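You operate a simulated robot arm through the tools that you are given. There is no shell and no other tool. Be economical: measure what you need, move in short steps, check, and stop when the job is done.

You run a simulated two-armed robot. Do the job below in one go: nothing can be reset, and whatever is moved stays where it is left.

TASK
On the top of the plank bench, fold the blue cloth in half, so that its two long edges meet.

The check looks at the end state, three seconds after you hand in, the way a careful person would. Anything else that was tipped, shoved, dropped, spilled or broken makes it a failure. Flat cloth is picked up by pressing the open fingertips on it (5 to 10 N) and closing them slowly along it; thin cloth reads only 2 to 8 mm in the jaws.

THE ROBOT
Two 7-joint arms with two-finger parallel grippers on one trunk, on a base that drives. Base frame: it is fixed to the floor where the robot stands at the start and does not move with it; the origin is under the middle of the robot, x ahead of it, y to its left, z up. Units: mm, rad, N and s.
The left shoulder is at the start at [70, 177, 1070], the right one opposite. With the tool pointing down near the work surface each hand reaches from about 280 to 720 mm from the robot's upright axis, wherever it stands, measured 20 degrees to its own side. Places, roughly: top of the plank bench [600, 400, 800]. Payload 3.43 kg a hand.
The tool frame of a hand sits at the grasp point between the pads (the TCP): z along the fingers, y along the line on which they close. The tips reach 30 mm beyond it. Largest opening 94 mm; finger width 28, thickness 10; the body of the gripper, 50 by 96 mm, starts 55 mm behind the TCP.
Orientation is that of the tool frame in the base frame, as a unit quaternion [x, y, z, w]. With the fingers straight down and closing along the base's y, the tool's x points along the base's -x, its y along +y and its z along -z.

THE INTERFACE
- The arms move only by the tool arm_command. It takes "left_commands", "right_commands" or both (then of equal length, played together; a hand with none holds still); each is a list of rows, each a list of 7 numbers: the turn, a rotation vector about the tool's x, y, z in rad, then the shift along the tool's x, y, z in mm, then the finger opening in mm, from 0 to 94. In form: [[rx, ry, rz, tx, ty, tz, fingers], ...]. A call has 1 to 20 rows; each row shifts and turns the commanded pose from where the row before left it, along the tool's axes as they then stand. Each row takes 0.2 s and may step no farther than 50 mm and 0.15 rad from the row before; otherwise, or with a gripper value out of range, the whole call is refused. A pose out of reach is approached as far as the arm can. The call stops where the force on the tool passes 40 N (or 10 N more than at its start, if that is more) or the arm is blocked; 0.2 s more then pass. The fingers move at their own pace (about 153 mm/s each) and stop on an object; they squeeze with about 22 N. The grip force told is the motor's: it shows also when the fingers shut on nothing. Time passes only in rows, and 0.2 s behind the last, so rows that do not move let the fingers close. It gives the time, the measured TCP pose, the force on the tool (base axes), the opening and the grip force at its end, in the units of the frame above (readings bear some noise), with the torque about the TCP (base axes, N m) and any sound that the robot's microphone picked up.
- Cameras (640 x 400 px; columns grow to the right, rows downward): "scene" is now at [125, -15, 1368.2]; the picture's right is [-0.20, -0.98, -0.00], its down [-0.75, 0.15, -0.64] and it looks along [0.63, -0.13, -0.77] (base axes); focal length 276 px, centre (320, 200). "left" rides on the left gripper at [76, -14, -102] in its tool frame; the picture's right is [0.18, 0.98, 0.00], its down [-0.75, 0.14, -0.64] and it looks along [-0.63, 0.12, 0.77] (tool axes); focal length 243 px, centre (320, 200). "right" rides on the right gripper at [76, 14, -103] in its tool frame; the picture's right is [-0.18, 0.98, 0.00], its down [-0.75, -0.14, -0.64] and it looks along [-0.63, -0.12, 0.77] (tool axes); focal length 243 px, centre (320, 200). There is no depth. A picture from a camera that has moved, and an enlarged one, comes with that camera's place and axes in the base frame and with its lens.
- get_image(camera): a new picture of that camera. It takes no simulated time.
- lift_body(by): slides the trunk up (or, below 0, down) by that many mm; the arms and the scene camera ride with it, the base frame stays. It gives what a move gives, with no picture.
- roll_base(legs): drives the robot by 1 to 6 legs, each [ahead, turn to the left] in mm and rad, along the robot's own axes; the way and the turn of a leg run together, so that a leg with both is an arc; at most 1500 mm and 3.142 rad a leg. The arms and the cameras ride along, it lands a little off, and it stops where it bumps. It gives what a move gives.
- turn_head(pan, tilt): turns the head with the scene camera to pan (to the left, within 1.501 rad either way) and tilt (down, from -0.506 to 1.204), counted from straight ahead of the robot. It gives what a move gives.
- inspect(camera, box): a new picture of the part [left, top, right, bottom] of that camera's present view, enlarged. It takes no simulated time.
- hand_in(): hands the job in; it is judged then, once.

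Go step by step. Nothing tells you exact positions but the pictures and the camera data: compare them with the known pose of the tool, close in by small moves and look again before you grip or let go. The budget is 120 turns and 108 pictures, counting those below and the enlarged ones. Unless the task says otherwise, let go and move clear before handing in, and close with one line.

The tools are called after ">>>" by a JSON object that holds its "method" and its "body". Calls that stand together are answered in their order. arm_command: Moves the arms, as the interface text tells. Its arguments: {"type":"object","properties":{"left_commands":{"type":"array"},"right_commands":{"type":"array"}},"required":[]} The other tools are called the same way: lift_body (by) slides the trunk up or down; roll_base (legs) drives the base; turn_head (pan, tilt) turns the head that bears the scene camera; get_image (camera) takes a picture; inspect (camera, box) takes an enlarged picture of a part of a camera's view; hand_in () hands the job in.

At the start:

```text
time: 0.0
left_tcp_pos: [590.3, 85.1, 1043.3]
left_tcp_rot: [0.002, 1.0, 0.0, 0.0]
left_ft_force: [1.1, -0.2, -0.5]
left_torque: [0.02, 0.01, 0.01]
left_finger_gap: 94.0
left_grasp_force: 0.1
right_tcp_pos: [389.1, -296.8, 912.1]
right_tcp_rot: [0.0, 1.0, -0.001, 0.001]
right_ft_force: [-0.2, 0.7, 0.6]
right_torque: [-0.02, -0.01, 0.02]
right_finger_gap: 94.2
right_grasp_force: 0.0
trunk travel left (down, up): [-650.0, 190.0]
robot x, y, heading: [1.5, -1.6, -0.0]
head pan, tilt: [-0.202, 0.873]
```

scene: 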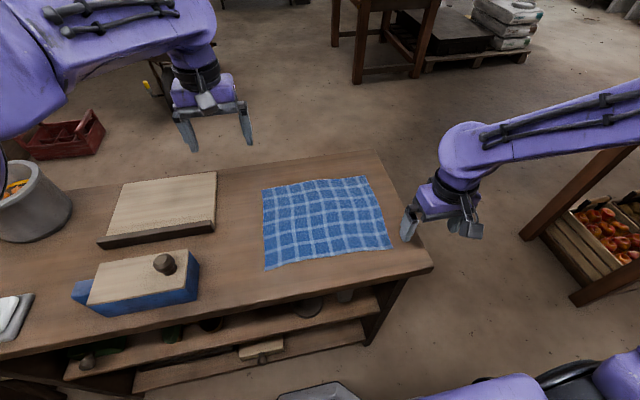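
right: 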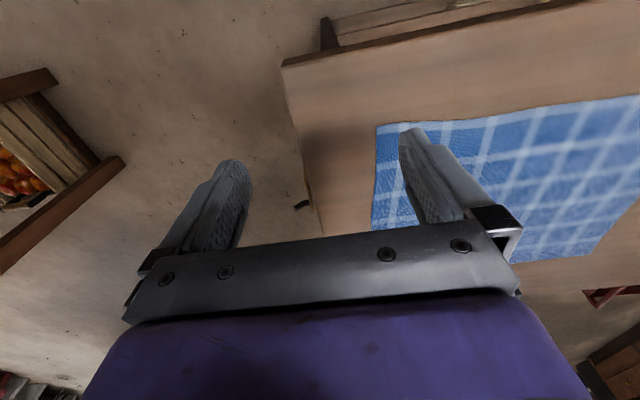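
left: 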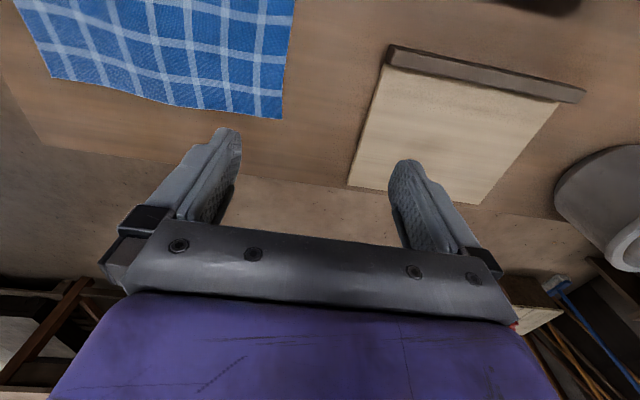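

The blue cloth lies flat with its long edges along y. The far edge is at x≈655 and the near edge at x≈417, with y from -258 to 39 and the top at about z 800. I plan to grip both far corners and lay them on the near edge, so I'll start by moving both hands above the far corners.

>>> {"method": "arm_command", "body": {"left_commands": [[0, 0, 0, -10, -11.8, 23.9, 60], [0, 0, 0, -10, -11.8, 23.9, 40], [0, 0, 0, -10, -11.8, 23.9, 40], [0, 0, 0, -10, -11.8, 23.9, 40], [0, 0, 0, -10, -11.8, 23.9, 40], [0, 0, 0, -10, -11.8, 23.9, 40], [0, 0, 0, 0, 0, 0, 40]], "right_commands": [[0, 0, 0, -43.5, 10.7, 2, 60], [0, 0, 0, -43.5, 10.7, 2, 40], [0, 0, 0, -43.5, 10.7, 2, 40], [0, 0, 0, -43.5, 10.7, 2, 40], [0, 0, 0, -43.5, 10.7, 2, 40], [0, 0, 0, -43.5, 10.7, 2, 40], [0, 0, 0, 0, 0, 0, 40]]}}

>>> {"method": "get_image", "body": {"camera": "scene"}}

>>> {"method": "get_image", "body": {"camera": "left"}}

>>> {"method": "get_image", "body": {"camera": "right"}}

```text
time: 1.6
left_tcp_pos: [647.5, 14.9, 900.3]
left_tcp_rot: [0.0, 1.0, 0.0, 0.001]
left_ft_force: [-0.3, 0.5, 1.7]
left_torque: [0.0, -0.03, 0.03]
left_finger_gap: 39.9
left_grasp_force: 0.0
right_tcp_pos: [649.5, -232.6, 902.2]
right_tcp_rot: [-0.001, 1.0, 0.0, 0.002]
right_ft_force: [0.0, -0.1, 0.9]
right_torque: [-0.01, 0.01, 0.0]
right_finger_gap: 40.2
right_grasp_force: 0.1
trunk travel left (down, up): [-650.0, 190.0]
robot x, y, heading: [1.6, 0.6, 0.002]
head pan, tilt: [-0.202, 0.873]
```

```text
104 pictures are left
camera scene: at [122.9, -14.9, 1368.4], right [-0.2, -0.98, 0.0], down [-0.75, 0.15, -0.64], along [0.63, -0.13, -0.77], focal length 276 px, centre (320, 200)
```

scene: 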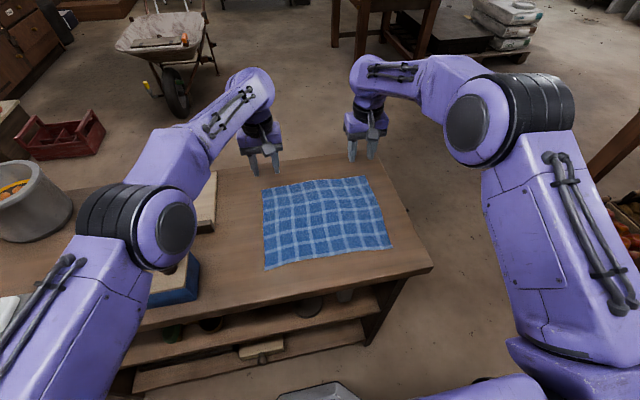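

```text
103 pictures are left
camera left: at [571.0, 1.3, 1003.8], right [-0.18, 0.98, 0.0], down [0.75, 0.14, 0.64], along [0.63, 0.12, -0.77], focal length 243 px, centre (320, 200)
```

left: 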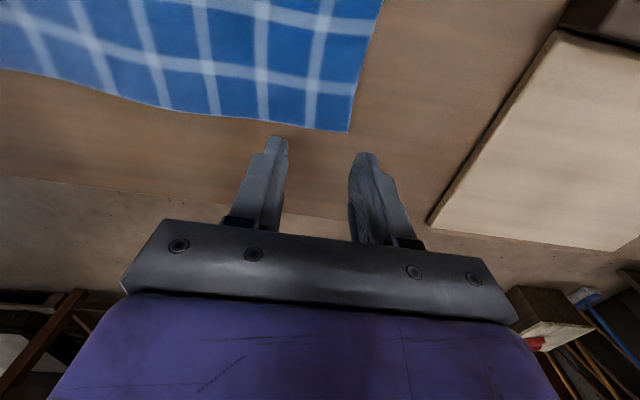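

```text
102 pictures are left
camera right: at [573.0, -217.6, 1004.1], right [0.18, 0.98, 0.0], down [0.75, -0.14, 0.64], along [0.63, -0.12, -0.76], focal length 243 px, centre (320, 200)
```

right: 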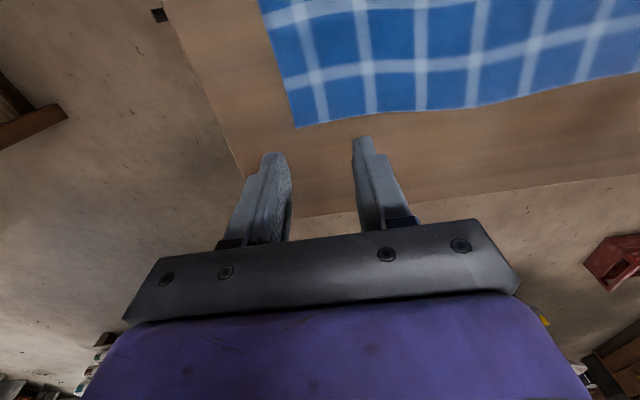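

Both hands are above the far corners, and the wrist cameras put those corners at about (656, 43) and (656, -254). I'm now lowering both until the fingertips nearly touch.

>>> {"method": "arm_command", "body": {"left_commands": [[0, 0, 0, -2, 1, 20, 40], [0, 0, 0, 0, 0, 20, 40], [0, 0, 0, 0, 0, 15, 40], [0, 0, 0, 0, 0, 5, 40]], "right_commands": [[0, 0, 0, 0, 4, 20, 40], [0, 0, 0, 0, 0, 20, 40], [0, 0, 0, 0, 0, 15, 40], [0, 0, 0, 0, 0, 7, 40]]}}

>>> {"method": "get_image", "body": {"camera": "left"}}

>>> {"method": "get_image", "body": {"camera": "right"}}

```text
time: 2.6
left_tcp_pos: [650.9, 16.7, 839.6]
left_tcp_rot: [0.0, 1.0, 0.0, 0.0]
left_ft_force: [0.4, 1.2, 0.7]
left_torque: [-0.03, 0.01, -0.02]
left_finger_gap: 39.9
left_grasp_force: 0.0
right_tcp_pos: [651.4, -228.5, 839.1]
right_tcp_rot: [0.0, 1.0, -0.001, 0.002]
right_ft_force: [0.5, 0.9, 0.5]
right_torque: [-0.02, 0.0, -0.02]
right_finger_gap: 40.0
right_grasp_force: 0.0
trunk travel left (down, up): [-650.0, 190.0]
robot x, y, heading: [2.0, -0.3, -0.005]
head pan, tilt: [-0.202, 0.873]
```

```text
101 pictures are left
camera left: at [575.1, 2.0, 942.5], right [-0.18, 0.98, 0.0], down [0.75, 0.14, 0.64], along [0.63, 0.12, -0.77], focal length 243 px, centre (320, 200)
```

left: 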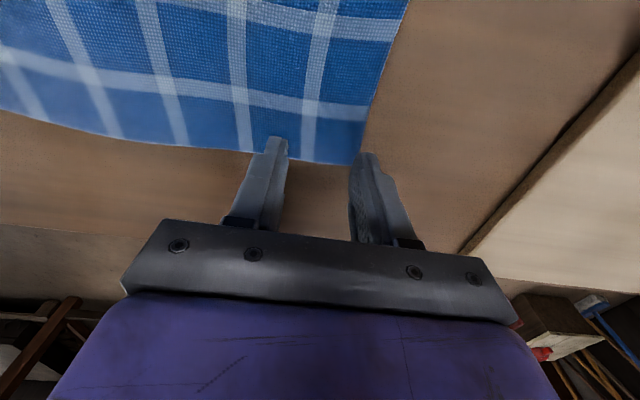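

```text
100 pictures are left
camera right: at [575.4, -212.8, 941.5], right [0.18, 0.98, 0.0], down [0.75, -0.14, 0.64], along [0.63, -0.12, -0.76], focal length 243 px, centre (320, 200)
```

right: 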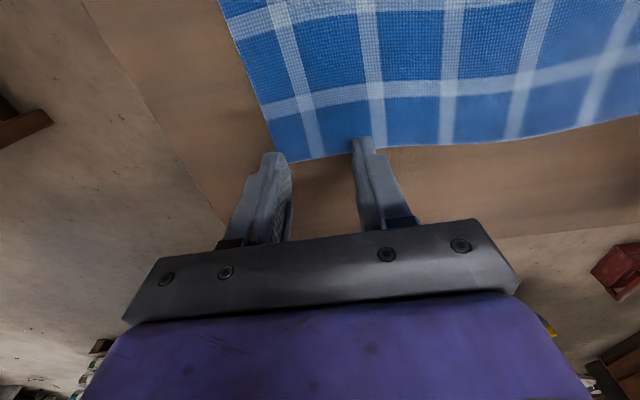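

The outer fingers sit right at the corners, so I'll shift both hands about 5 mm inward in x and y. Then I'll lower them slowly until they press on the cloth.

>>> {"method": "arm_command", "body": {"left_commands": [[0, 0, 0, 5, -5, 3, 40], [0, 0, 0, 0, 0, 3, 40], [0, 0, 0, 0, 0, 2, 40], [0, 0, 0, 0, 0, 1, 40]], "right_commands": [[0, 0, 0, 6, 5, 3, 40], [0, 0, 0, 0, 0, 3, 40], [0, 0, 0, 0, 0, 2, 40], [0, 0, 0, 0, 0, 1, 40]]}}

```text
time: 3.6
left_tcp_pos: [646.1, 10.2, 831.9]
left_tcp_rot: [0.001, 1.0, 0.0, 0.001]
left_ft_force: [-0.2, -0.2, 2.6]
left_torque: [0.03, 0.02, 0.01]
left_finger_gap: 40.0
left_grasp_force: 0.0
right_tcp_pos: [645.7, -223.5, 830.9]
right_tcp_rot: [-0.001, 1.0, -0.001, 0.002]
right_ft_force: [0.6, 0.9, 2.5]
right_torque: [0.01, -0.04, 0.03]
right_finger_gap: 40.0
right_grasp_force: 0.1
trunk travel left (down, up): [-650.0, 190.0]
robot x, y, heading: [-2.6, -1.5, -0.0]
head pan, tilt: [-0.202, 0.873]
```

The fingertips are just touching at about 2.5 N, so I'll press a little more.

>>> {"method": "arm_command", "body": {"left_commands": [[0, 0, 0, 0, 0, 1, 40], [0, 0, 0, 0, 0, 0.5, 40]], "right_commands": [[0, 0, 0, 0, 0, 1, 40], [0, 0, 0, 0, 0, 0.5, 40]]}}

>>> {"method": "get_image", "body": {"camera": "left"}}

>>> {"method": "get_image", "body": {"camera": "right"}}

```text
time: 4.2
left_tcp_pos: [646.2, 11.7, 831.5]
left_tcp_rot: [0.001, 1.0, 0.0, 0.002]
left_ft_force: [2.5, -0.4, 10.0]
left_torque: [0.1, -0.05, -0.01]
left_finger_gap: 40.0
left_grasp_force: 0.2
right_tcp_pos: [642.8, -222.1, 831.7]
right_tcp_rot: [0.0, 1.0, -0.001, 0.004]
right_ft_force: [2.5, -0.5, 10.9]
right_torque: [0.03, -0.07, 0.02]
right_finger_gap: 40.1
right_grasp_force: 0.1
trunk travel left (down, up): [-650.0, 190.0]
robot x, y, heading: [-1.5, 4.6, -0.001]
head pan, tilt: [-0.202, 0.873]
```

```text
99 pictures are left
camera left: at [568.8, -3.1, 934.1], right [-0.18, 0.98, 0.0], down [0.75, 0.14, 0.65], along [0.63, 0.12, -0.76], focal length 243 px, centre (320, 200)
```

left: 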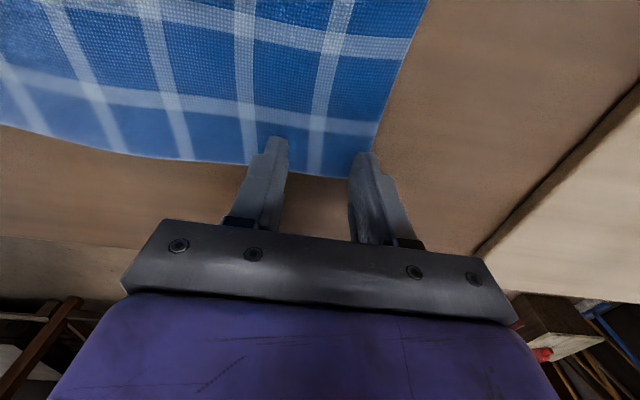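

```text
98 pictures are left
camera right: at [567.1, -207.5, 932.9], right [0.18, 0.98, 0.0], down [0.75, -0.14, 0.65], along [0.64, -0.12, -0.76], focal length 243 px, centre (320, 200)
```

right: 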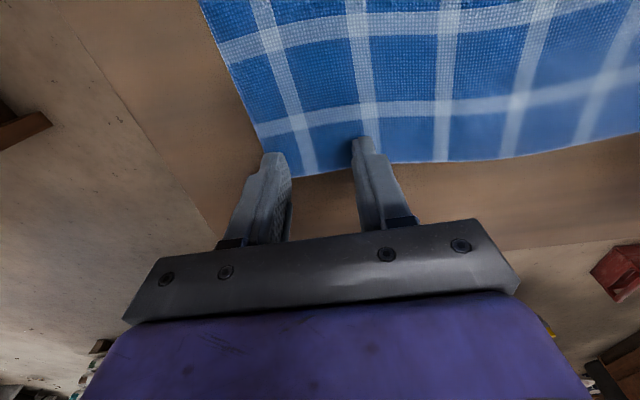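

Both hands press with about 10 N and the corner cloth lies under both fingers. I'm closing slowly.

>>> {"method": "arm_command", "body": {"left_commands": [[0, 0, 0, 0, 0, 0, 36], [0, 0, 0, 0, 0, 0, 32], [0, 0, 0, 0, 0, 0, 28], [0, 0, 0, 0, 0, 0, 24], [0, 0, 0, 0, 0, 0, 20], [0, 0, 0, 0, 0, 0, 16], [0, 0, 0, 0, 0, 0, 12], [0, 0, 0, 0, 0, 0, 8], [0, 0, 0, 0, 0, 0, 4], [0, 0, 0, 0, 0, 0, 0], [0, 0, 0, 0, 0, 0, 0], [0, 0, 0, 0, 0, 0, 0]], "right_commands": [[0, 0, 0, 0, 0, 0, 36], [0, 0, 0, 0, 0, 0, 32], [0, 0, 0, 0, 0, 0, 28], [0, 0, 0, 0, 0, 0, 24], [0, 0, 0, 0, 0, 0, 20], [0, 0, 0, 0, 0, 0, 16], [0, 0, 0, 0, 0, 0, 12], [0, 0, 0, 0, 0, 0, 8], [0, 0, 0, 0, 0, 0, 4], [0, 0, 0, 0, 0, 0, 0], [0, 0, 0, 0, 0, 0, 0], [0, 0, 0, 0, 0, 0, 0]]}}

>>> {"method": "get_image", "body": {"camera": "left"}}

>>> {"method": "get_image", "body": {"camera": "right"}}

```text
time: 6.8
left_tcp_pos: [644.1, 10.6, 832.0]
left_tcp_rot: [0.001, 1.0, -0.002, 0.001]
left_ft_force: [-1.2, -15.2, 10.5]
left_torque: [-0.48, 0.07, 0.04]
left_finger_gap: 2.3
left_grasp_force: 22.4
right_tcp_pos: [643.1, -220.4, 831.8]
right_tcp_rot: [-0.001, 1.0, 0.0, 0.003]
right_ft_force: [-0.6, 16.2, 13.4]
right_torque: [0.47, 0.05, -0.01]
right_finger_gap: 2.2
right_grasp_force: 21.8
trunk travel left (down, up): [-650.0, 190.0]
robot x, y, heading: [1.1, 1.8, 0.001]
head pan, tilt: [-0.202, 0.873]
```

```text
97 pictures are left
camera left: at [567.2, -3.4, 934.2], right [-0.18, 0.98, 0.0], down [0.75, 0.14, 0.64], along [0.63, 0.12, -0.76], focal length 243 px, centre (320, 200)
```

left: 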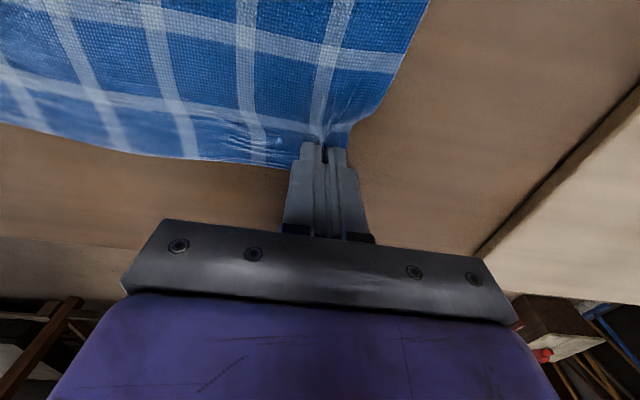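

```text
96 pictures are left
camera right: at [565.6, -206.4, 932.9], right [0.18, 0.98, 0.0], down [0.75, -0.14, 0.65], along [0.64, -0.12, -0.76], focal length 243 px, centre (320, 200)
```

right: 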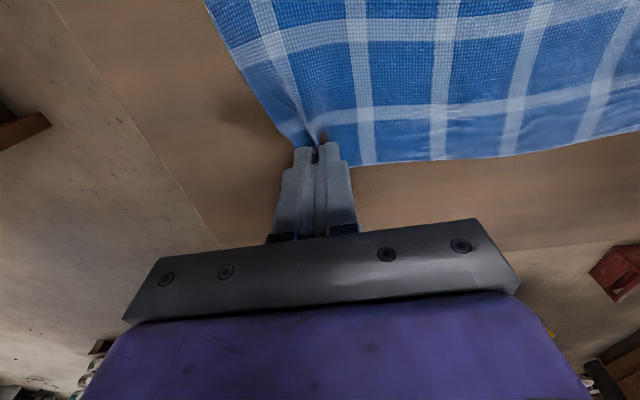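

Both jaws read 2.2 mm with cloth between them. I'll lift a little and check that the cloth comes along.

>>> {"method": "arm_command", "body": {"left_commands": [[0, 0, 0, 1, 0, -10, 0], [0, 0, 0, 2, 0, -15, 0], [0, 0, 0, 5, 0, -20, 0]], "right_commands": [[0, 0, 0, 1, 0, -10, 0], [0, 0, 0, 2, 0, -15, 0], [0, 0, 0, 5, 0, -20, 0]]}}

>>> {"method": "get_image", "body": {"camera": "scene"}}

>>> {"method": "get_image", "body": {"camera": "left"}}

>>> {"method": "get_image", "body": {"camera": "right"}}

```text
time: 7.6
left_tcp_pos: [638.0, 9.2, 874.6]
left_tcp_rot: [0.0, 1.0, 0.0, 0.0]
left_ft_force: [-1.0, -15.1, -0.1]
left_torque: [-0.46, 0.01, 0.0]
left_finger_gap: 2.6
left_grasp_force: 21.9
right_tcp_pos: [636.8, -222.4, 874.5]
right_tcp_rot: [-0.001, 1.0, 0.0, 0.002]
right_ft_force: [0.0, 15.3, 0.5]
right_torque: [0.47, 0.01, -0.02]
right_finger_gap: 2.0
right_grasp_force: 22.0
trunk travel left (down, up): [-650.0, 190.0]
robot x, y, heading: [3.1, 2.6, -0.001]
head pan, tilt: [-0.202, 0.873]
```

```text
95 pictures are left
camera scene: at [124.0, -14.9, 1368.1], right [-0.2, -0.98, 0.0], down [-0.75, 0.15, -0.64], along [0.63, -0.13, -0.77], focal length 276 px, centre (320, 200)
```

scene: 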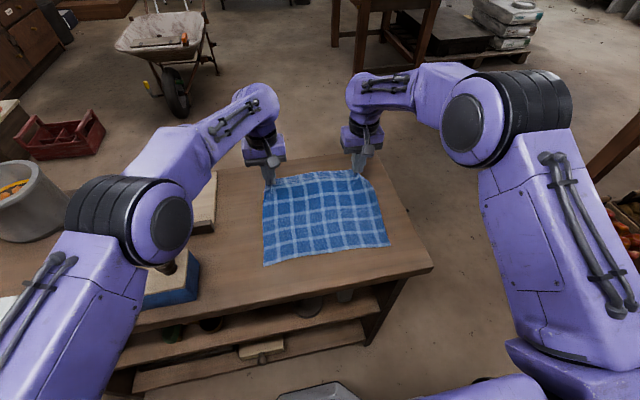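

```text
94 pictures are left
camera left: at [561.5, -3.6, 977.5], right [-0.18, 0.98, 0.0], down [0.75, 0.14, 0.64], along [0.63, 0.12, -0.77], focal length 243 px, centre (320, 200)
```

left: 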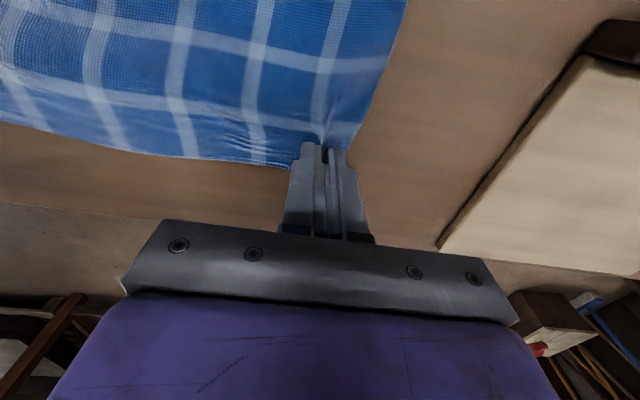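

```text
93 pictures are left
camera right: at [559.4, -206.9, 976.1], right [0.18, 0.98, 0.0], down [0.75, -0.14, 0.64], along [0.63, -0.12, -0.76], focal length 243 px, centre (320, 200)
```

right: 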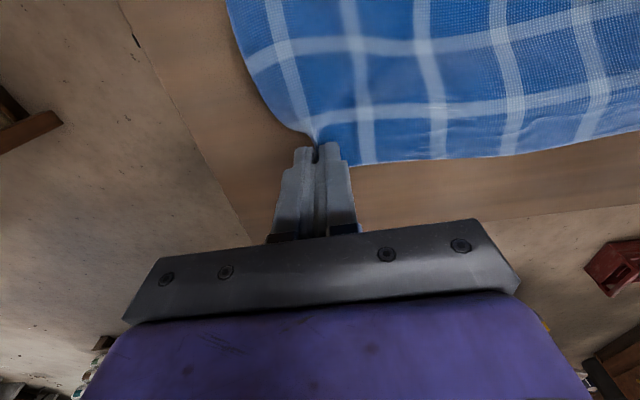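

The cloth is lifting with both hands, though it's stretched at about 15 N between them. I'll ease the hands inward a little and carry the edge back along an arc, tilting the fingers forward.

>>> {"method": "arm_command", "body": {"left_commands": [[0, -0.1, 0, 19, -1.25, -11, 0], [0, -0.1, 0, 17.8, -1.25, -12.8, 0], [0, -0.1, 0, 16.4, -1.25, -14.5, 0], [0, -0.1, 0, 14.9, -1.25, -16.1, 0]], "right_commands": [[0, -0.1, 0, 19, 1.25, -11, 0], [0, -0.1, 0, 17.8, 1.25, -12.8, 0], [0, -0.1, 0, 16.4, 1.25, -14.5, 0], [0, -0.1, 0, 14.9, 1.25, -16.1, 0]]}}

>>> {"method": "get_image", "body": {"camera": "scene"}}

>>> {"method": "get_image", "body": {"camera": "left"}}

```text
time: 8.5
left_tcp_pos: [557.8, 14.3, 837.8]
left_tcp_rot: [-0.024, 0.996, -0.021, 0.084]
left_ft_force: [0.2, -15.6, 5.7]
left_torque: [-0.58, -0.07, 0.02]
left_finger_gap: 2.7
left_grasp_force: 22.2
right_tcp_pos: [570.9, -215.5, 907.2]
right_tcp_rot: [-0.003, 0.987, 0.003, 0.158]
right_ft_force: [-2.1, 16.1, -5.0]
right_torque: [0.53, 0.02, 0.03]
right_finger_gap: 2.0
right_grasp_force: 22.2
trunk travel left (down, up): [-650.0, 190.0]
robot x, y, heading: [-0.3, -0.6, -0.003]
head pan, tilt: [-0.202, 0.873]
stopped in row 4 (left hand): the force on the tool passed its limit at 100 N (the readings are from after the stop); the commanded pose is now the measured one
```

```text
92 pictures are left
camera scene: at [122.4, -15.1, 1368.3], right [-0.2, -0.98, 0.0], down [-0.75, 0.15, -0.64], along [0.63, -0.13, -0.76], focal length 276 px, centre (320, 200)
```

scene: 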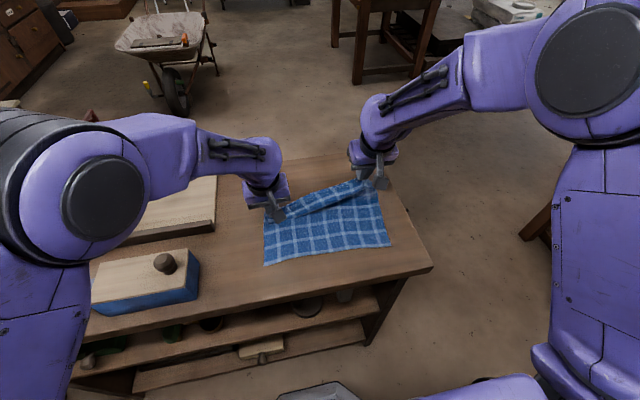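

```text
91 pictures are left
camera left: at [465.6, 0.5, 927.2], right [-0.23, 0.97, -0.08], down [0.63, 0.2, 0.75], along [0.75, 0.12, -0.66], focal length 243 px, centre (320, 200)
```

left: 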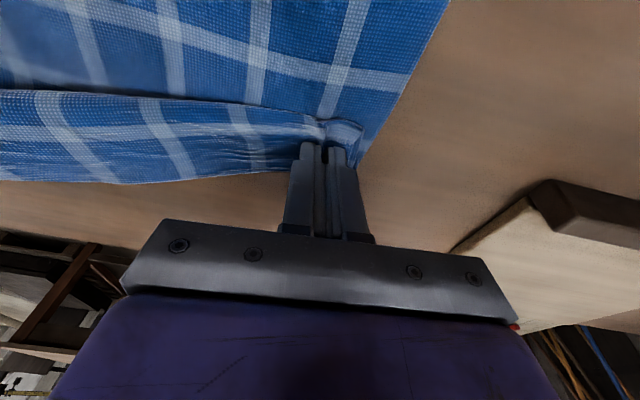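

The left arm swung its elbow out and dipped until its tips pressed on the table, but the grip is intact and nothing else seems to have moved. I'll raise the left hand gently and take out its small twist.

>>> {"method": "arm_command", "body": {"left_commands": [[-0.01, 0, 0.012, -1.7, 0, -10, 0], [-0.01, 0, 0.013, -1.7, 0, -10, 0], [-0.01, 0, 0.013, -1.7, 0, -10, 0], [-0.008, 0, 0.013, -1.7, 0, -10, 0], [0, 0, 0, 0, 0, 0, 0]]}}

>>> {"method": "get_image", "body": {"camera": "scene"}}

```text
time: 9.7
left_tcp_pos: [559.4, 21.1, 871.5]
left_tcp_rot: [-0.005, 0.997, -0.002, 0.073]
left_ft_force: [2.6, -17.4, 2.0]
left_torque: [-0.6, -0.05, 0.04]
left_finger_gap: 2.8
left_grasp_force: 22.4
right_tcp_pos: [574.9, -216.3, 906.8]
right_tcp_rot: [-0.002, 0.987, 0.001, 0.158]
right_ft_force: [-1.1, 17.7, -3.2]
right_torque: [0.64, 0.07, -0.01]
right_finger_gap: 1.9
right_grasp_force: 21.9
trunk travel left (down, up): [-650.0, 190.0]
robot x, y, heading: [0.6, -2.0, -0.002]
head pan, tilt: [-0.202, 0.873]
```

```text
90 pictures are left
camera scene: at [125.5, -15.0, 1368.1], right [-0.2, -0.98, 0.0], down [-0.75, 0.15, -0.64], along [0.63, -0.13, -0.77], focal length 276 px, centre (320, 200)
```

scene: 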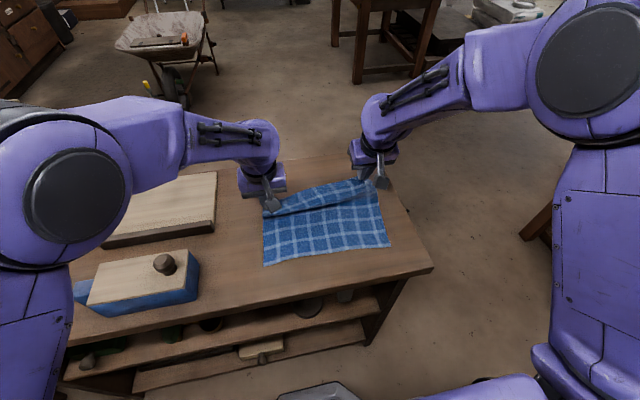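

The left hand is steady again. I'll bring it level with the right and nearer to it so the cloth tension drops.

>>> {"method": "arm_command", "body": {"left_commands": [[0, -0.04, 0, -4.1, -3.6, -9.5, 0], [0, -0.04, 0, -4.1, -3.6, -9.5, 0], [0, -0.04, 0, -4.1, -3.6, -9.5, 0], [0, -0.04, 0, 0, 0, 0, 0]], "right_commands": [[0, 0, 0, 0, 1, 0, 0], [0, 0, 0, 0, 1, 0, 0], [0, 0, 0, 0, 1, 0, 0], [0, 0, 0, 0, 0, 0, 0]]}}

>>> {"method": "get_image", "body": {"camera": "right"}}

>>> {"method": "get_image", "body": {"camera": "left"}}

```text
time: 10.9
left_tcp_pos: [553.3, 19.5, 855.4]
left_tcp_rot: [-0.028, 0.995, -0.019, 0.098]
left_ft_force: [1.5, -9.4, 2.8]
left_torque: [-0.31, -0.02, 0.0]
left_finger_gap: 2.3
left_grasp_force: 21.2
right_tcp_pos: [573.6, -211.4, 906.5]
right_tcp_rot: [-0.003, 0.988, 0.002, 0.157]
right_ft_force: [-1.2, 10.4, -1.8]
right_torque: [0.29, 0.02, -0.03]
right_finger_gap: 1.9
right_grasp_force: 22.6
trunk travel left (down, up): [-650.0, 190.0]
robot x, y, heading: [-0.7, 1.8, -0.001]
head pan, tilt: [-0.202, 0.873]
stopped in row 4 (left hand): the arm was blocked; the commanded pose is now the measured one
```

```text
89 pictures are left
camera right: at [469.4, -197.5, 979.5], right [0.17, 0.98, 0.06], down [0.52, -0.14, 0.84], along [0.84, -0.11, -0.53], focal length 243 px, centre (320, 200)
```

right: 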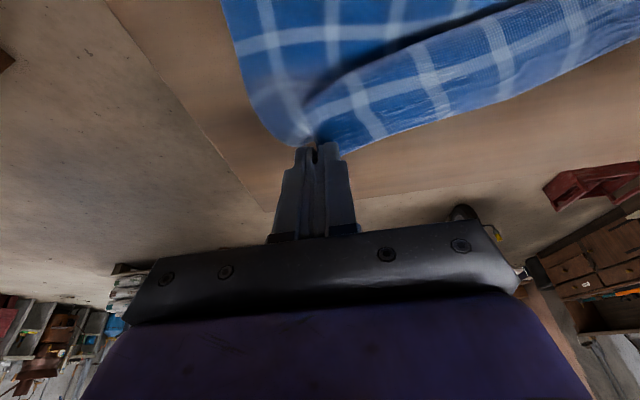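

```text
88 pictures are left
camera left: at [458.0, 4.5, 942.0], right [-0.23, 0.97, -0.08], down [0.6, 0.21, 0.77], along [0.76, 0.13, -0.63], focal length 243 px, centre (320, 200)
```

left: 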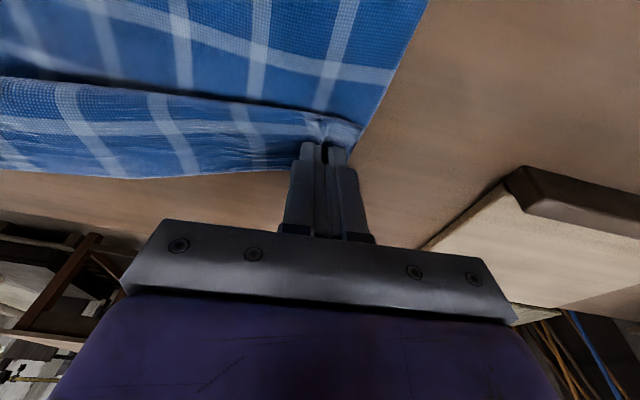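

The left arm can't take more tilt here. I'll bring it back near vertical and raise it.

>>> {"method": "arm_command", "body": {"left_commands": [[-0.01, 0.03, 0.02, 0, -1, -10, 0], [-0.01, 0.03, 0.02, 0, -1, -10, 0], [-0.01, 0.03, 0.02, 0, -1, -10, 0], [0, 0.03, 0, 0, -1, -10, 0], [0, 0, 0, 0, 0, 0, 0]]}}

>>> {"method": "get_image", "body": {"camera": "scene"}}

```text
time: 12.1
left_tcp_pos: [544.9, 14.2, 895.4]
left_tcp_rot: [0.006, 0.999, 0.002, 0.039]
left_ft_force: [1.3, -5.1, -0.5]
left_torque: [-0.13, -0.02, 0.03]
left_finger_gap: 2.2
left_grasp_force: 22.2
right_tcp_pos: [574.2, -213.9, 907.1]
right_tcp_rot: [-0.002, 0.987, 0.002, 0.158]
right_ft_force: [-0.7, 2.9, -0.5]
right_torque: [0.13, 0.03, -0.05]
right_finger_gap: 1.5
right_grasp_force: 21.9
trunk travel left (down, up): [-650.0, 190.0]
robot x, y, heading: [0.2, -0.5, 0.001]
head pan, tilt: [-0.202, 0.873]
```

```text
87 pictures are left
camera scene: at [125.2, -15.0, 1368.1], right [-0.2, -0.98, 0.0], down [-0.75, 0.15, -0.64], along [0.63, -0.13, -0.77], focal length 276 px, centre (320, 200)
```

scene: 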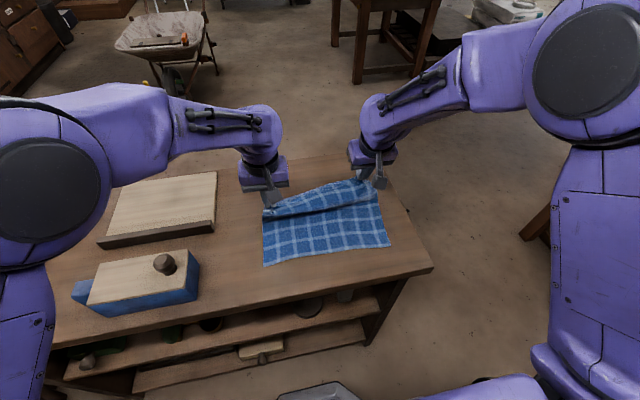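

The tension is low and both hands hold well. I'll carry both back toward the near edge, with the right hand catching up.

>>> {"method": "arm_command", "body": {"left_commands": [[0, 0, 0, 8.7, -0.5, -0.7, 0], [0, 0, 0, 8.7, -0.5, -0.7, 0], [0, 0, 0, 8.7, -0.5, -0.7, 0], [0, 0, 0, 8.7, -0.5, -0.7, 0]], "right_commands": [[0, 0, 0, 16.6, -0.5, -5.5, 0], [0, 0, 0, 16.6, -0.5, -5.5, 0], [0, 0, 0, 16.6, -0.5, -5.5, 0], [0, 0, 0, 16.6, -0.5, -5.5, 0]]}}

>>> {"method": "get_image", "body": {"camera": "scene"}}

```text
time: 13.1
left_tcp_pos: [510.9, 15.6, 896.1]
left_tcp_rot: [0.002, 0.999, 0.0, 0.038]
left_ft_force: [-0.3, -5.4, 0.7]
left_torque: [-0.16, -0.02, 0.04]
left_finger_gap: 2.5
left_grasp_force: 22.0
right_tcp_pos: [502.4, -216.0, 907.5]
right_tcp_rot: [-0.002, 0.987, 0.0, 0.158]
right_ft_force: [0.3, 4.1, 0.6]
right_torque: [0.12, -0.01, -0.05]
right_finger_gap: 1.8
right_grasp_force: 21.3
trunk travel left (down, up): [-650.0, 190.0]
robot x, y, heading: [-3.4, 0.9, 0.001]
head pan, tilt: [-0.202, 0.873]
```

```text
86 pictures are left
camera scene: at [123.7, -14.9, 1368.3], right [-0.2, -0.98, 0.0], down [-0.75, 0.15, -0.64], along [0.63, -0.13, -0.77], focal length 276 px, centre (320, 200)
```

scene: 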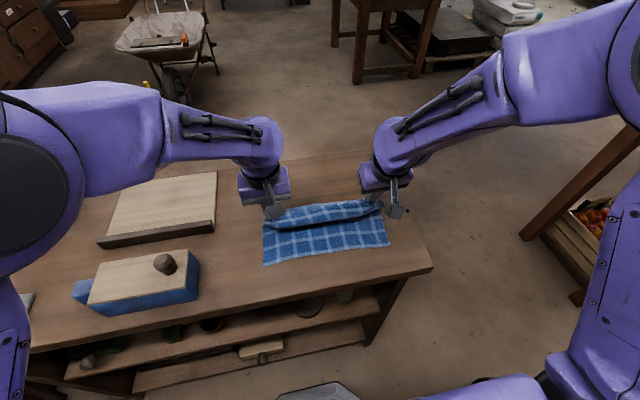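

The fold is forming cleanly. I'll keep carrying back and lowering toward the near edge.

>>> {"method": "arm_command", "body": {"left_commands": [[0, 0, 0, 18.6, -0.5, 7.6, 0], [0, 0, 0, 18.6, -0.5, 7.6, 0], [0, 0, 0, 18.6, -0.5, 7.6, 0], [0, 0, 0, 18.6, -0.5, 7.6, 0]], "right_commands": [[0, 0, 0, 20.4, -0.3, 4.4, 0], [0, 0, 0, 20.4, -0.3, 4.4, 0], [0, 0, 0, 20.4, -0.3, 4.4, 0], [0, 0, 0, 20.4, -0.3, 4.4, 0]]}}

>>> {"method": "get_image", "body": {"camera": "scene"}}

>>> {"method": "get_image", "body": {"camera": "left"}}

>>> {"method": "get_image", "body": {"camera": "right"}}

```text
time: 14.1
left_tcp_pos: [443.2, 15.3, 866.3]
left_tcp_rot: [-0.009, 0.999, -0.015, 0.04]
left_ft_force: [1.0, -4.6, 0.2]
left_torque: [-0.07, -0.01, -0.01]
left_finger_gap: 2.4
left_grasp_force: 22.2
right_tcp_pos: [429.9, -217.6, 863.8]
right_tcp_rot: [-0.002, 0.987, 0.001, 0.158]
right_ft_force: [0.0, 4.4, 0.2]
right_torque: [0.18, 0.0, -0.01]
right_finger_gap: 1.9
right_grasp_force: 21.9
trunk travel left (down, up): [-650.0, 190.0]
robot x, y, heading: [0.0, 1.6, -0.006]
head pan, tilt: [-0.202, 0.873]
```

```text
85 pictures are left
camera scene: at [124.0, -15.0, 1368.3], right [-0.2, -0.98, 0.0], down [-0.75, 0.15, -0.64], along [0.63, -0.13, -0.77], focal length 276 px, centre (320, 200)
```

scene: 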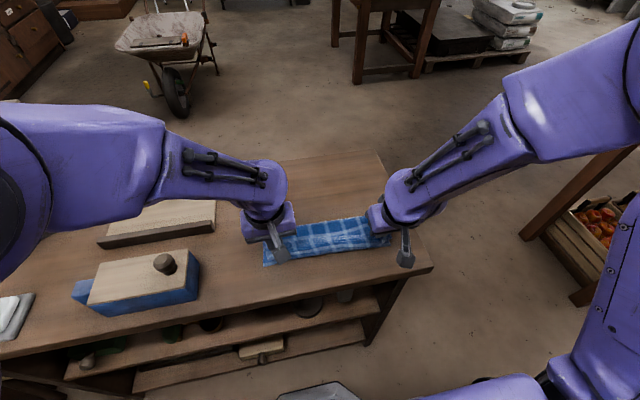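

```text
84 pictures are left
camera left: at [359.4, 2.9, 963.2], right [-0.2, 0.98, -0.05], down [0.7, 0.18, 0.69], along [0.69, 0.11, -0.72], focal length 243 px, centre (320, 200)
```

left: 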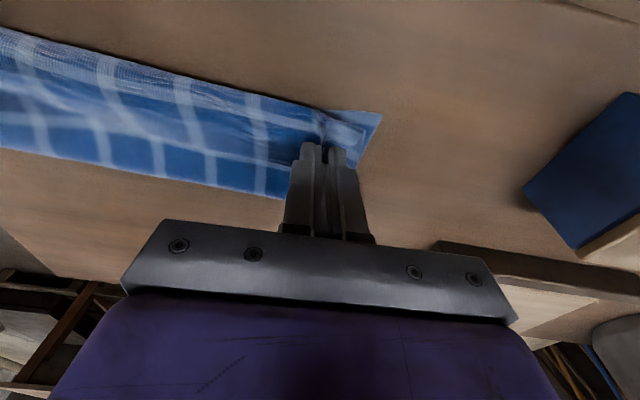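

```text
83 pictures are left
camera right: at [326.5, -202.3, 937.6], right [0.17, 0.98, 0.06], down [0.52, -0.14, 0.85], along [0.84, -0.11, -0.53], focal length 243 px, centre (320, 200)
```

right: 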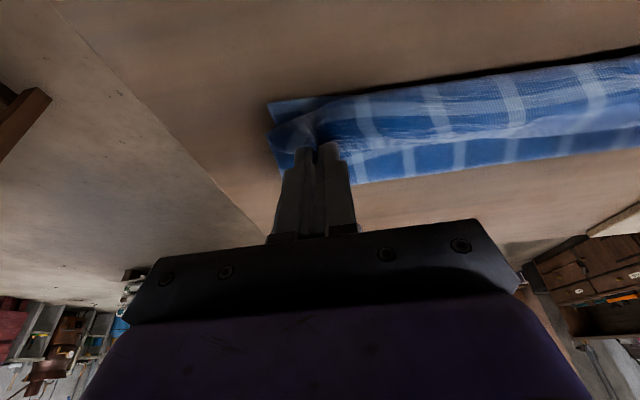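

The near corners of the lower layer are at about (424, 51) and (418, -243), and the pinched corners hang just above them. I'm lowering gently to just above the table.

>>> {"method": "arm_command", "body": {"left_commands": [[-0.01, 0, 0.005, 4.3, -0.5, 6.7, 0], [-0.01, 0, 0.005, 4.3, -0.5, 6.7, 0], [-0.01, 0, 0.005, 4.3, -0.5, 6.7, 0], [0, 0, 0.004, 4.3, -0.5, 6.7, 0]], "right_commands": [[0, 0, 0, 4.4, 0, 5.4, 0], [0, 0, 0, 4.4, 0, 5.4, 0], [0, 0, 0, 4.4, 0, 5.4, 0], [0, 0, 0, 4.4, 0, 5.4, 0]]}}

>>> {"method": "get_image", "body": {"camera": "scene"}}

>>> {"method": "get_image", "body": {"camera": "left"}}

>>> {"method": "get_image", "body": {"camera": "right"}}

```text
time: 15.3
left_tcp_pos: [437.4, 9.9, 858.3]
left_tcp_rot: [-0.011, 0.998, -0.025, 0.049]
left_ft_force: [0.1, -1.0, -0.5]
left_torque: [0.03, 0.01, -0.01]
left_finger_gap: 2.1
left_grasp_force: 21.7
right_tcp_pos: [421.9, -216.1, 839.5]
right_tcp_rot: [-0.002, 0.987, 0.001, 0.159]
right_ft_force: [0.4, 0.0, 3.7]
right_torque: [-0.01, 0.01, 0.03]
right_finger_gap: 1.7
right_grasp_force: 22.1
trunk travel left (down, up): [-650.0, 190.0]
robot x, y, heading: [-1.9, 0.2, -0.001]
head pan, tilt: [-0.202, 0.873]
stopped in row 4 (left hand): the arm was blocked; the commanded pose is now the measured one
```

```text
82 pictures are left
camera scene: at [124.7, -14.6, 1368.2], right [-0.2, -0.98, 0.0], down [-0.75, 0.15, -0.64], along [0.63, -0.13, -0.77], focal length 276 px, centre (320, 200)
```

scene: 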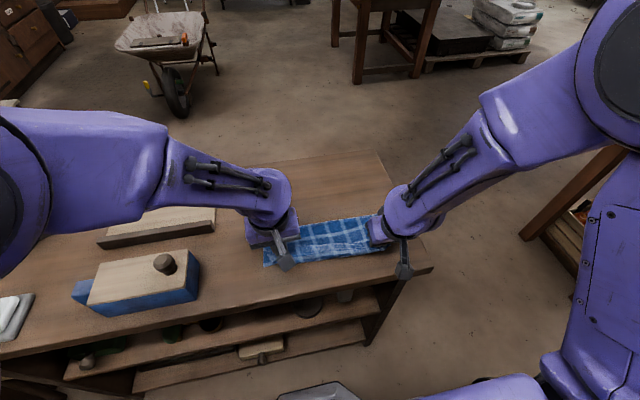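

```text
81 pictures are left
camera left: at [351.9, -2.5, 953.1], right [-0.2, 0.98, -0.07], down [0.68, 0.19, 0.7], along [0.7, 0.09, -0.71], focal length 243 px, centre (320, 200)
```

left: 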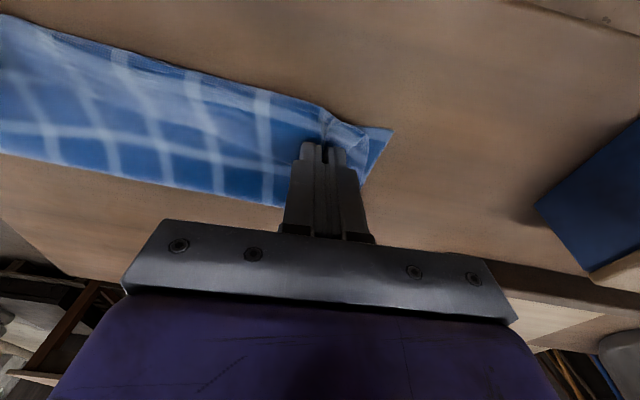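

```text
80 pictures are left
camera right: at [317.5, -202.1, 912.0], right [0.17, 0.98, 0.06], down [0.51, -0.14, 0.85], along [0.84, -0.11, -0.53], focal length 243 px, centre (320, 200)
```

right: 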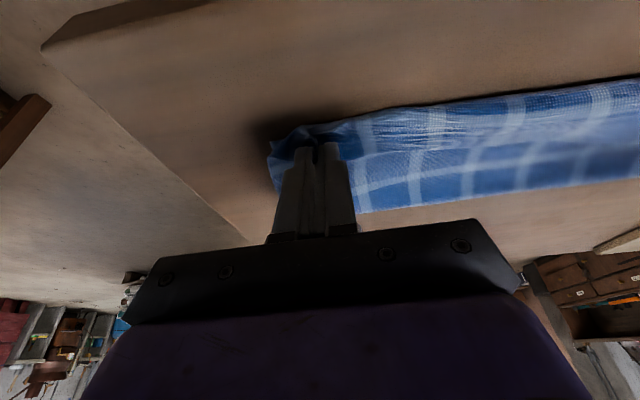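

The right hand is on the table, but the left is blocked at z≈858 by its wrist posture. I'll let it roll slightly in its natural direction and keep lowering.

>>> {"method": "arm_command", "body": {"left_commands": [[0.03, 0.02, 0, 1, 1, 5, 0], [0.03, 0.02, 0, 1, 1, 5, 0], [0.03, 0.02, 0, 1, 1, 5, 0]]}}

```text
time: 16.1
left_tcp_pos: [435.2, 10.9, 839.2]
left_tcp_rot: [-0.006, 0.998, -0.068, 0.018]
left_ft_force: [-1.0, 0.0, 1.0]
left_torque: [0.0, 0.0, 0.01]
left_finger_gap: 2.5
left_grasp_force: 22.0
right_tcp_pos: [421.7, -217.2, 838.4]
right_tcp_rot: [-0.003, 0.987, 0.001, 0.158]
right_ft_force: [-0.4, -0.7, 4.5]
right_torque: [-0.02, -0.04, 0.02]
right_finger_gap: 1.7
right_grasp_force: 22.2
trunk travel left (down, up): [-650.0, 190.0]
robot x, y, heading: [-1.7, -1.9, 0.004]
head pan, tilt: [-0.202, 0.873]
```

The left hand is now down to z≈839. I'll check both corners before going lower.

>>> {"method": "get_image", "body": {"camera": "left"}}

>>> {"method": "inspect", "body": {"camera": "right", "box": [220, 60, 540, 260]}}

>>> {"method": "inspect", "body": {"camera": "scene", "box": [230, 190, 430, 315]}}

```text
79 pictures are left
camera left: at [354.7, 8.9, 940.9], right [-0.19, 0.97, -0.14], down [0.73, 0.24, 0.64], along [0.66, 0.02, -0.75], focal length 243 px, centre (320, 200)
```

left: 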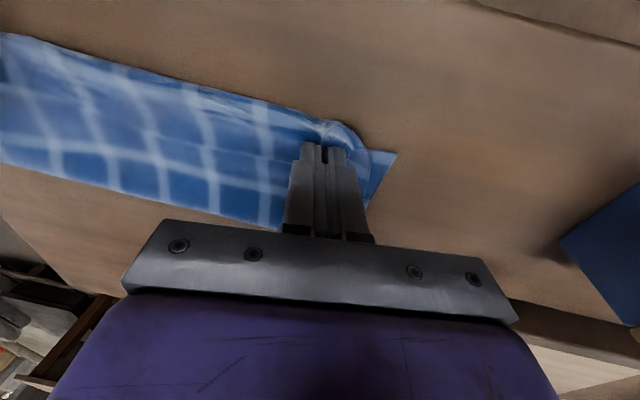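

```text
2.00 times, centred on (380, 160) of right
camera zoom: at [317.6, -202.1, 911.9], right [0.17, 0.98, 0.06], down [0.52, -0.14, 0.85], along [0.84, -0.11, -0.53], focal length 485 px, centre (200, 280)
```

zoom: 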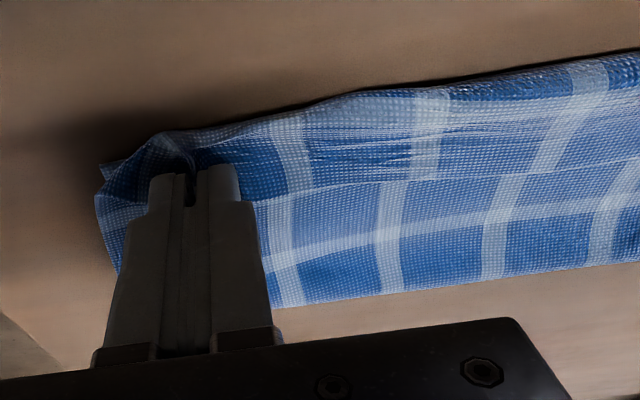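

```text
3.20 times, centred on (330, 252) of scene
camera zoom: at [125.0, -14.4, 1368.2], right [-0.2, -0.98, 0.0], down [-0.75, 0.15, -0.64], along [0.63, -0.13, -0.77], focal length 884 px, centre (288, 32)
```

zoom: 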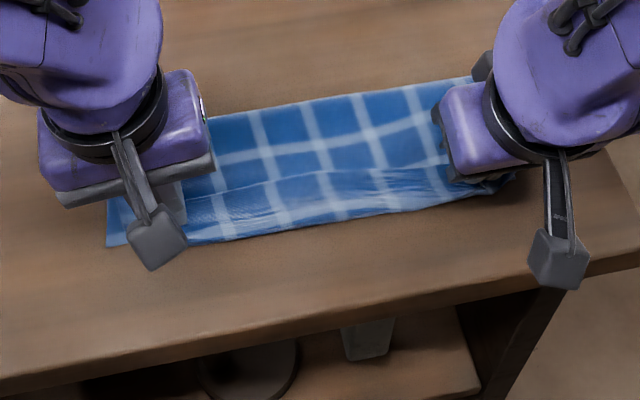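

The top layer lies over the lower one with its edges close, and the grip points are about 12 mm inside the near edge. I'll set the left tips down and open both hands slowly so the gathered cloth spreads out again.

>>> {"method": "arm_command", "body": {"left_commands": [[0, 0, 0, 1, 0, 3, 0], [0, 0, 0, 1, 0, 2, 0], [0, 0, 0, 0, 0, 1, 0], [0, 0, 0, 0, 0, 0, 6], [0, 0, 0, 0, 0, 0, 10], [0, 0, 0, 0, 0, 0, 14], [0, 0, 0, 0, 0, 0, 18], [0, 0, 0, 0, 0, 0, 22], [0, 0, 0, 0, 0, 0, 26], [0, 0, 0, 0, 0, 0, 30], [0, 0, 0, 0, 0, 0, 34], [0, 0, 0, 0, 0, 0, 36]], "right_commands": [[0, 0, 0, 0, 0, 0, 0], [0, 0, 0, 0, 0, 0, 0], [0, 0, 0, 0, 0, 0, 0], [0, 0, 0, 0, 0, 0, 6], [0, 0, 0, 0, 0, 0, 10], [0, 0, 0, 0, 0, 0, 14], [0, 0, 0, 0, 0, 0, 18], [0, 0, 0, 0, 0, 0, 22], [0, 0, 0, 0, 0, 0, 26], [0, 0, 0, 0, 0, 0, 30], [0, 0, 0, 0, 0, 0, 34], [0, 0, 0, 0, 0, 0, 36]]}}

>>> {"method": "get_image", "body": {"camera": "left"}}

>>> {"method": "get_image", "body": {"camera": "right"}}

```text
time: 18.7
left_tcp_pos: [430.9, 8.1, 835.9]
left_tcp_rot: [-0.005, 0.998, -0.068, 0.019]
left_ft_force: [2.5, -5.7, 23.9]
left_torque: [0.31, -0.04, -0.01]
left_finger_gap: 30.8
left_grasp_force: 0.1
right_tcp_pos: [421.1, -216.7, 838.6]
right_tcp_rot: [-0.003, 0.987, 0.002, 0.158]
right_ft_force: [-0.6, -0.5, -0.1]
right_torque: [-0.02, -0.03, 0.02]
right_finger_gap: 36.0
right_grasp_force: 0.0
trunk travel left (down, up): [-650.0, 190.0]
robot x, y, heading: [-0.3, -1.6, -0.001]
head pan, tilt: [-0.202, 0.873]
```

```text
76 pictures are left
camera left: at [351.7, 6.4, 936.4], right [-0.19, 0.97, -0.14], down [0.73, 0.24, 0.65], along [0.66, 0.02, -0.75], focal length 243 px, centre (320, 200)
```

left: 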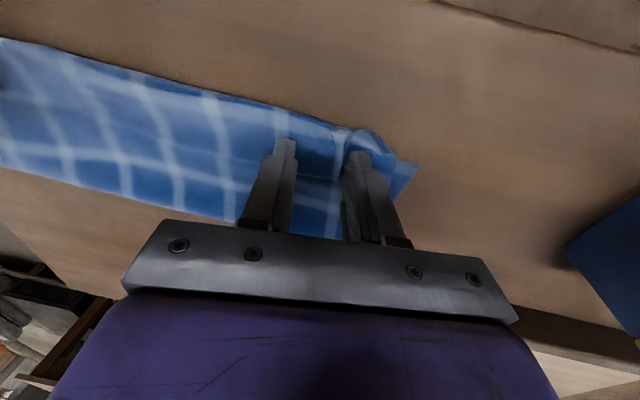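

```text
75 pictures are left
camera right: at [316.1, -203.2, 912.3], right [0.17, 0.98, 0.06], down [0.51, -0.14, 0.85], along [0.84, -0.11, -0.53], focal length 243 px, centre (320, 200)
```

right: 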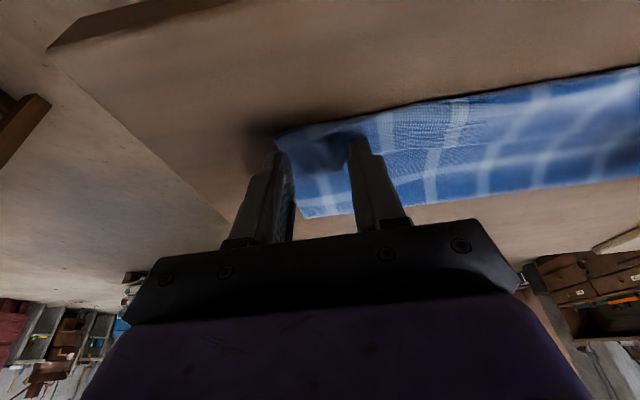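

Both hands have released. I'll raise them straight up and apart, then look.

>>> {"method": "arm_command", "body": {"left_commands": [[0, 0, 0, 0, 0, -5, 36], [0, 0, 0, 0, 0, -15, 36], [0, 0, 0, 0, 0, -30, 36], [0, 0, 0, 0, 0, -40, 36], [0, 0, 0, 0, 20, -30, 36], [0, 0, 0, 0, 40, 0, 36], [0, 0, 0, 0, 40, 0, 36]], "right_commands": [[0, 0, 0, 0, 0, -5, 36], [0, 0, 0, 0, 0, -15, 36], [0, 0, 0, 0, 0, -30, 36], [0, 0, 0, 0, 0, -40, 36], [0, 0, 0, 0, -20, -20, 36], [0, 0, 0, 0, -40, 0, 36], [0, 0, 0, 0, -40, 0, 36]]}}

>>> {"method": "inspect", "body": {"camera": "scene", "box": [230, 180, 430, 305]}}

>>> {"method": "get_image", "body": {"camera": "scene"}}

```text
time: 20.3
left_tcp_pos: [429.2, 124.5, 941.4]
left_tcp_rot: [-0.006, 0.998, -0.068, 0.017]
left_ft_force: [-0.4, 0.1, 0.6]
left_torque: [-0.02, 0.0, -0.02]
left_finger_gap: 35.9
left_grasp_force: 0.1
right_tcp_pos: [403.7, -297.1, 891.2]
right_tcp_rot: [-0.003, 0.987, 0.001, 0.158]
right_ft_force: [0.2, -0.1, 0.3]
right_torque: [0.01, 0.01, 0.0]
right_finger_gap: 36.0
right_grasp_force: 0.1
right hand out of reach, approached as far as the arm can: row 4, 5
trunk travel left (down, up): [-650.0, 190.0]
robot x, y, heading: [1.4, 2.5, 0.003]
head pan, tilt: [-0.202, 0.873]
```

```text
3.20 times, centred on (330, 242) of scene
camera zoom: at [125.2, -14.7, 1368.2], right [-0.2, -0.98, 0.0], down [-0.75, 0.15, -0.64], along [0.63, -0.13, -0.77], focal length 884 px, centre (288, 64)
```

zoom: 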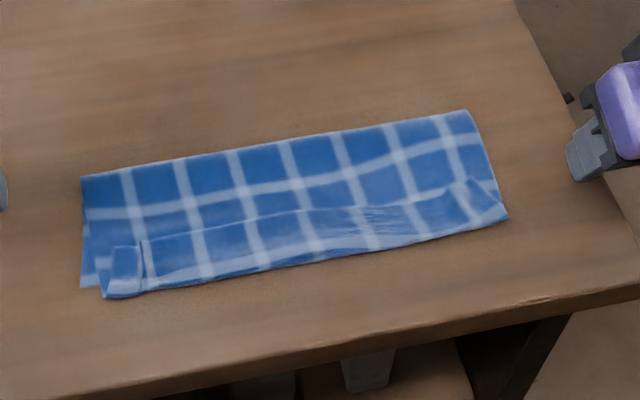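

```text
73 pictures are left
camera scene: at [125.2, -14.7, 1368.2], right [-0.2, -0.98, 0.0], down [-0.75, 0.15, -0.64], along [0.63, -0.13, -0.77], focal length 276 px, centre (320, 200)
```

scene: 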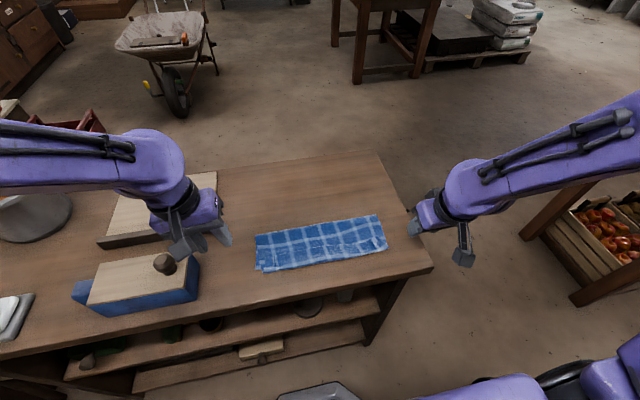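

The fold is in, but the top layer's edge strip (~35 mm) curled back onto itself and the crease sits about 20 mm too near. I plan to back the base up for better arm posture, roll the strip out, and then re-lay that edge. First I'll check that it's clear behind.

>>> {"method": "turn_head", "body": {"pan": 1.5, "tilt": 0.7}}

>>> {"method": "get_image", "body": {"camera": "scene"}}

>>> {"method": "turn_head", "body": {"pan": -1.5, "tilt": 0.7}}

>>> {"method": "get_image", "body": {"camera": "scene"}}

```text
time: 22.0
left_tcp_pos: [428.2, 124.3, 940.7]
left_tcp_rot: [-0.006, 0.998, -0.068, 0.018]
left_ft_force: [-0.2, 0.2, -0.2]
left_torque: [-0.01, 0.01, -0.01]
left_finger_gap: 35.9
left_grasp_force: 0.0
right_tcp_pos: [404.1, -296.8, 892.1]
right_tcp_rot: [-0.003, 0.987, 0.001, 0.159]
right_ft_force: [0.0, 0.7, 0.0]
right_torque: [0.02, -0.01, 0.0]
right_finger_gap: 36.1
right_grasp_force: 0.2
trunk travel left (down, up): [-650.0, 190.0]
robot x, y, heading: [-0.9, -1.0, -0.0]
head pan, tilt: [1.499, 0.7]
```

```text
72 pictures are left
camera scene: at [55.7, 85.2, 1382.2], right [1.0, -0.07, 0.0], down [-0.05, -0.64, -0.76], along [0.05, 0.76, -0.64], focal length 276 px, centre (320, 200)
```

scene: 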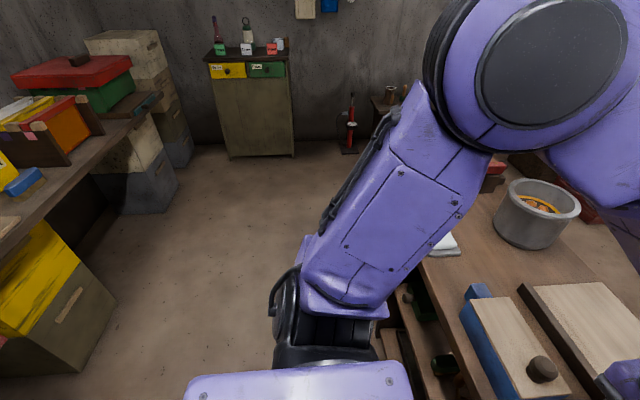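

```text
time: 24.6
left_tcp_pos: [427.1, 123.8, 940.5]
left_tcp_rot: [-0.006, 0.997, -0.068, 0.017]
left_ft_force: [-0.4, 0.3, -0.8]
left_torque: [0.01, -0.01, 0.0]
left_finger_gap: 36.0
left_grasp_force: 0.1
right_tcp_pos: [404.2, -297.0, 890.9]
right_tcp_rot: [-0.002, 0.987, 0.0, 0.158]
right_ft_force: [-0.7, 1.5, 0.4]
right_torque: [-0.03, -0.03, -0.02]
right_finger_gap: 36.0
right_grasp_force: 0.0
trunk travel left (down, up): [-650.0, 190.0]
robot x, y, heading: [0.5, 0.3, -0.005]
head pan, tilt: [-1.499, 0.7]
```

```text
71 pictures are left
camera scene: at [55.8, -84.3, 1382.2], right [-1.0, -0.07, 0.0], down [-0.05, 0.64, -0.76], along [0.06, -0.76, -0.64], focal length 276 px, centre (320, 200)
```

scene: 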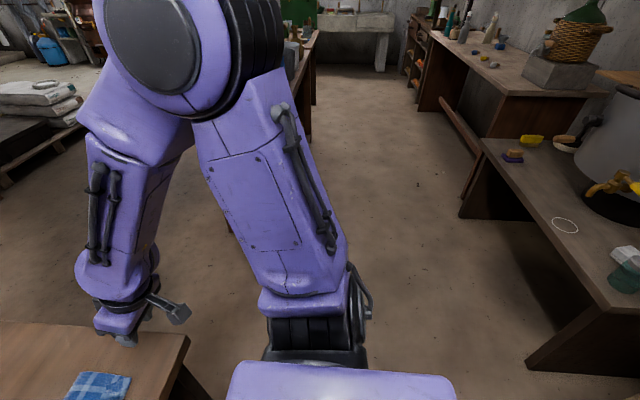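

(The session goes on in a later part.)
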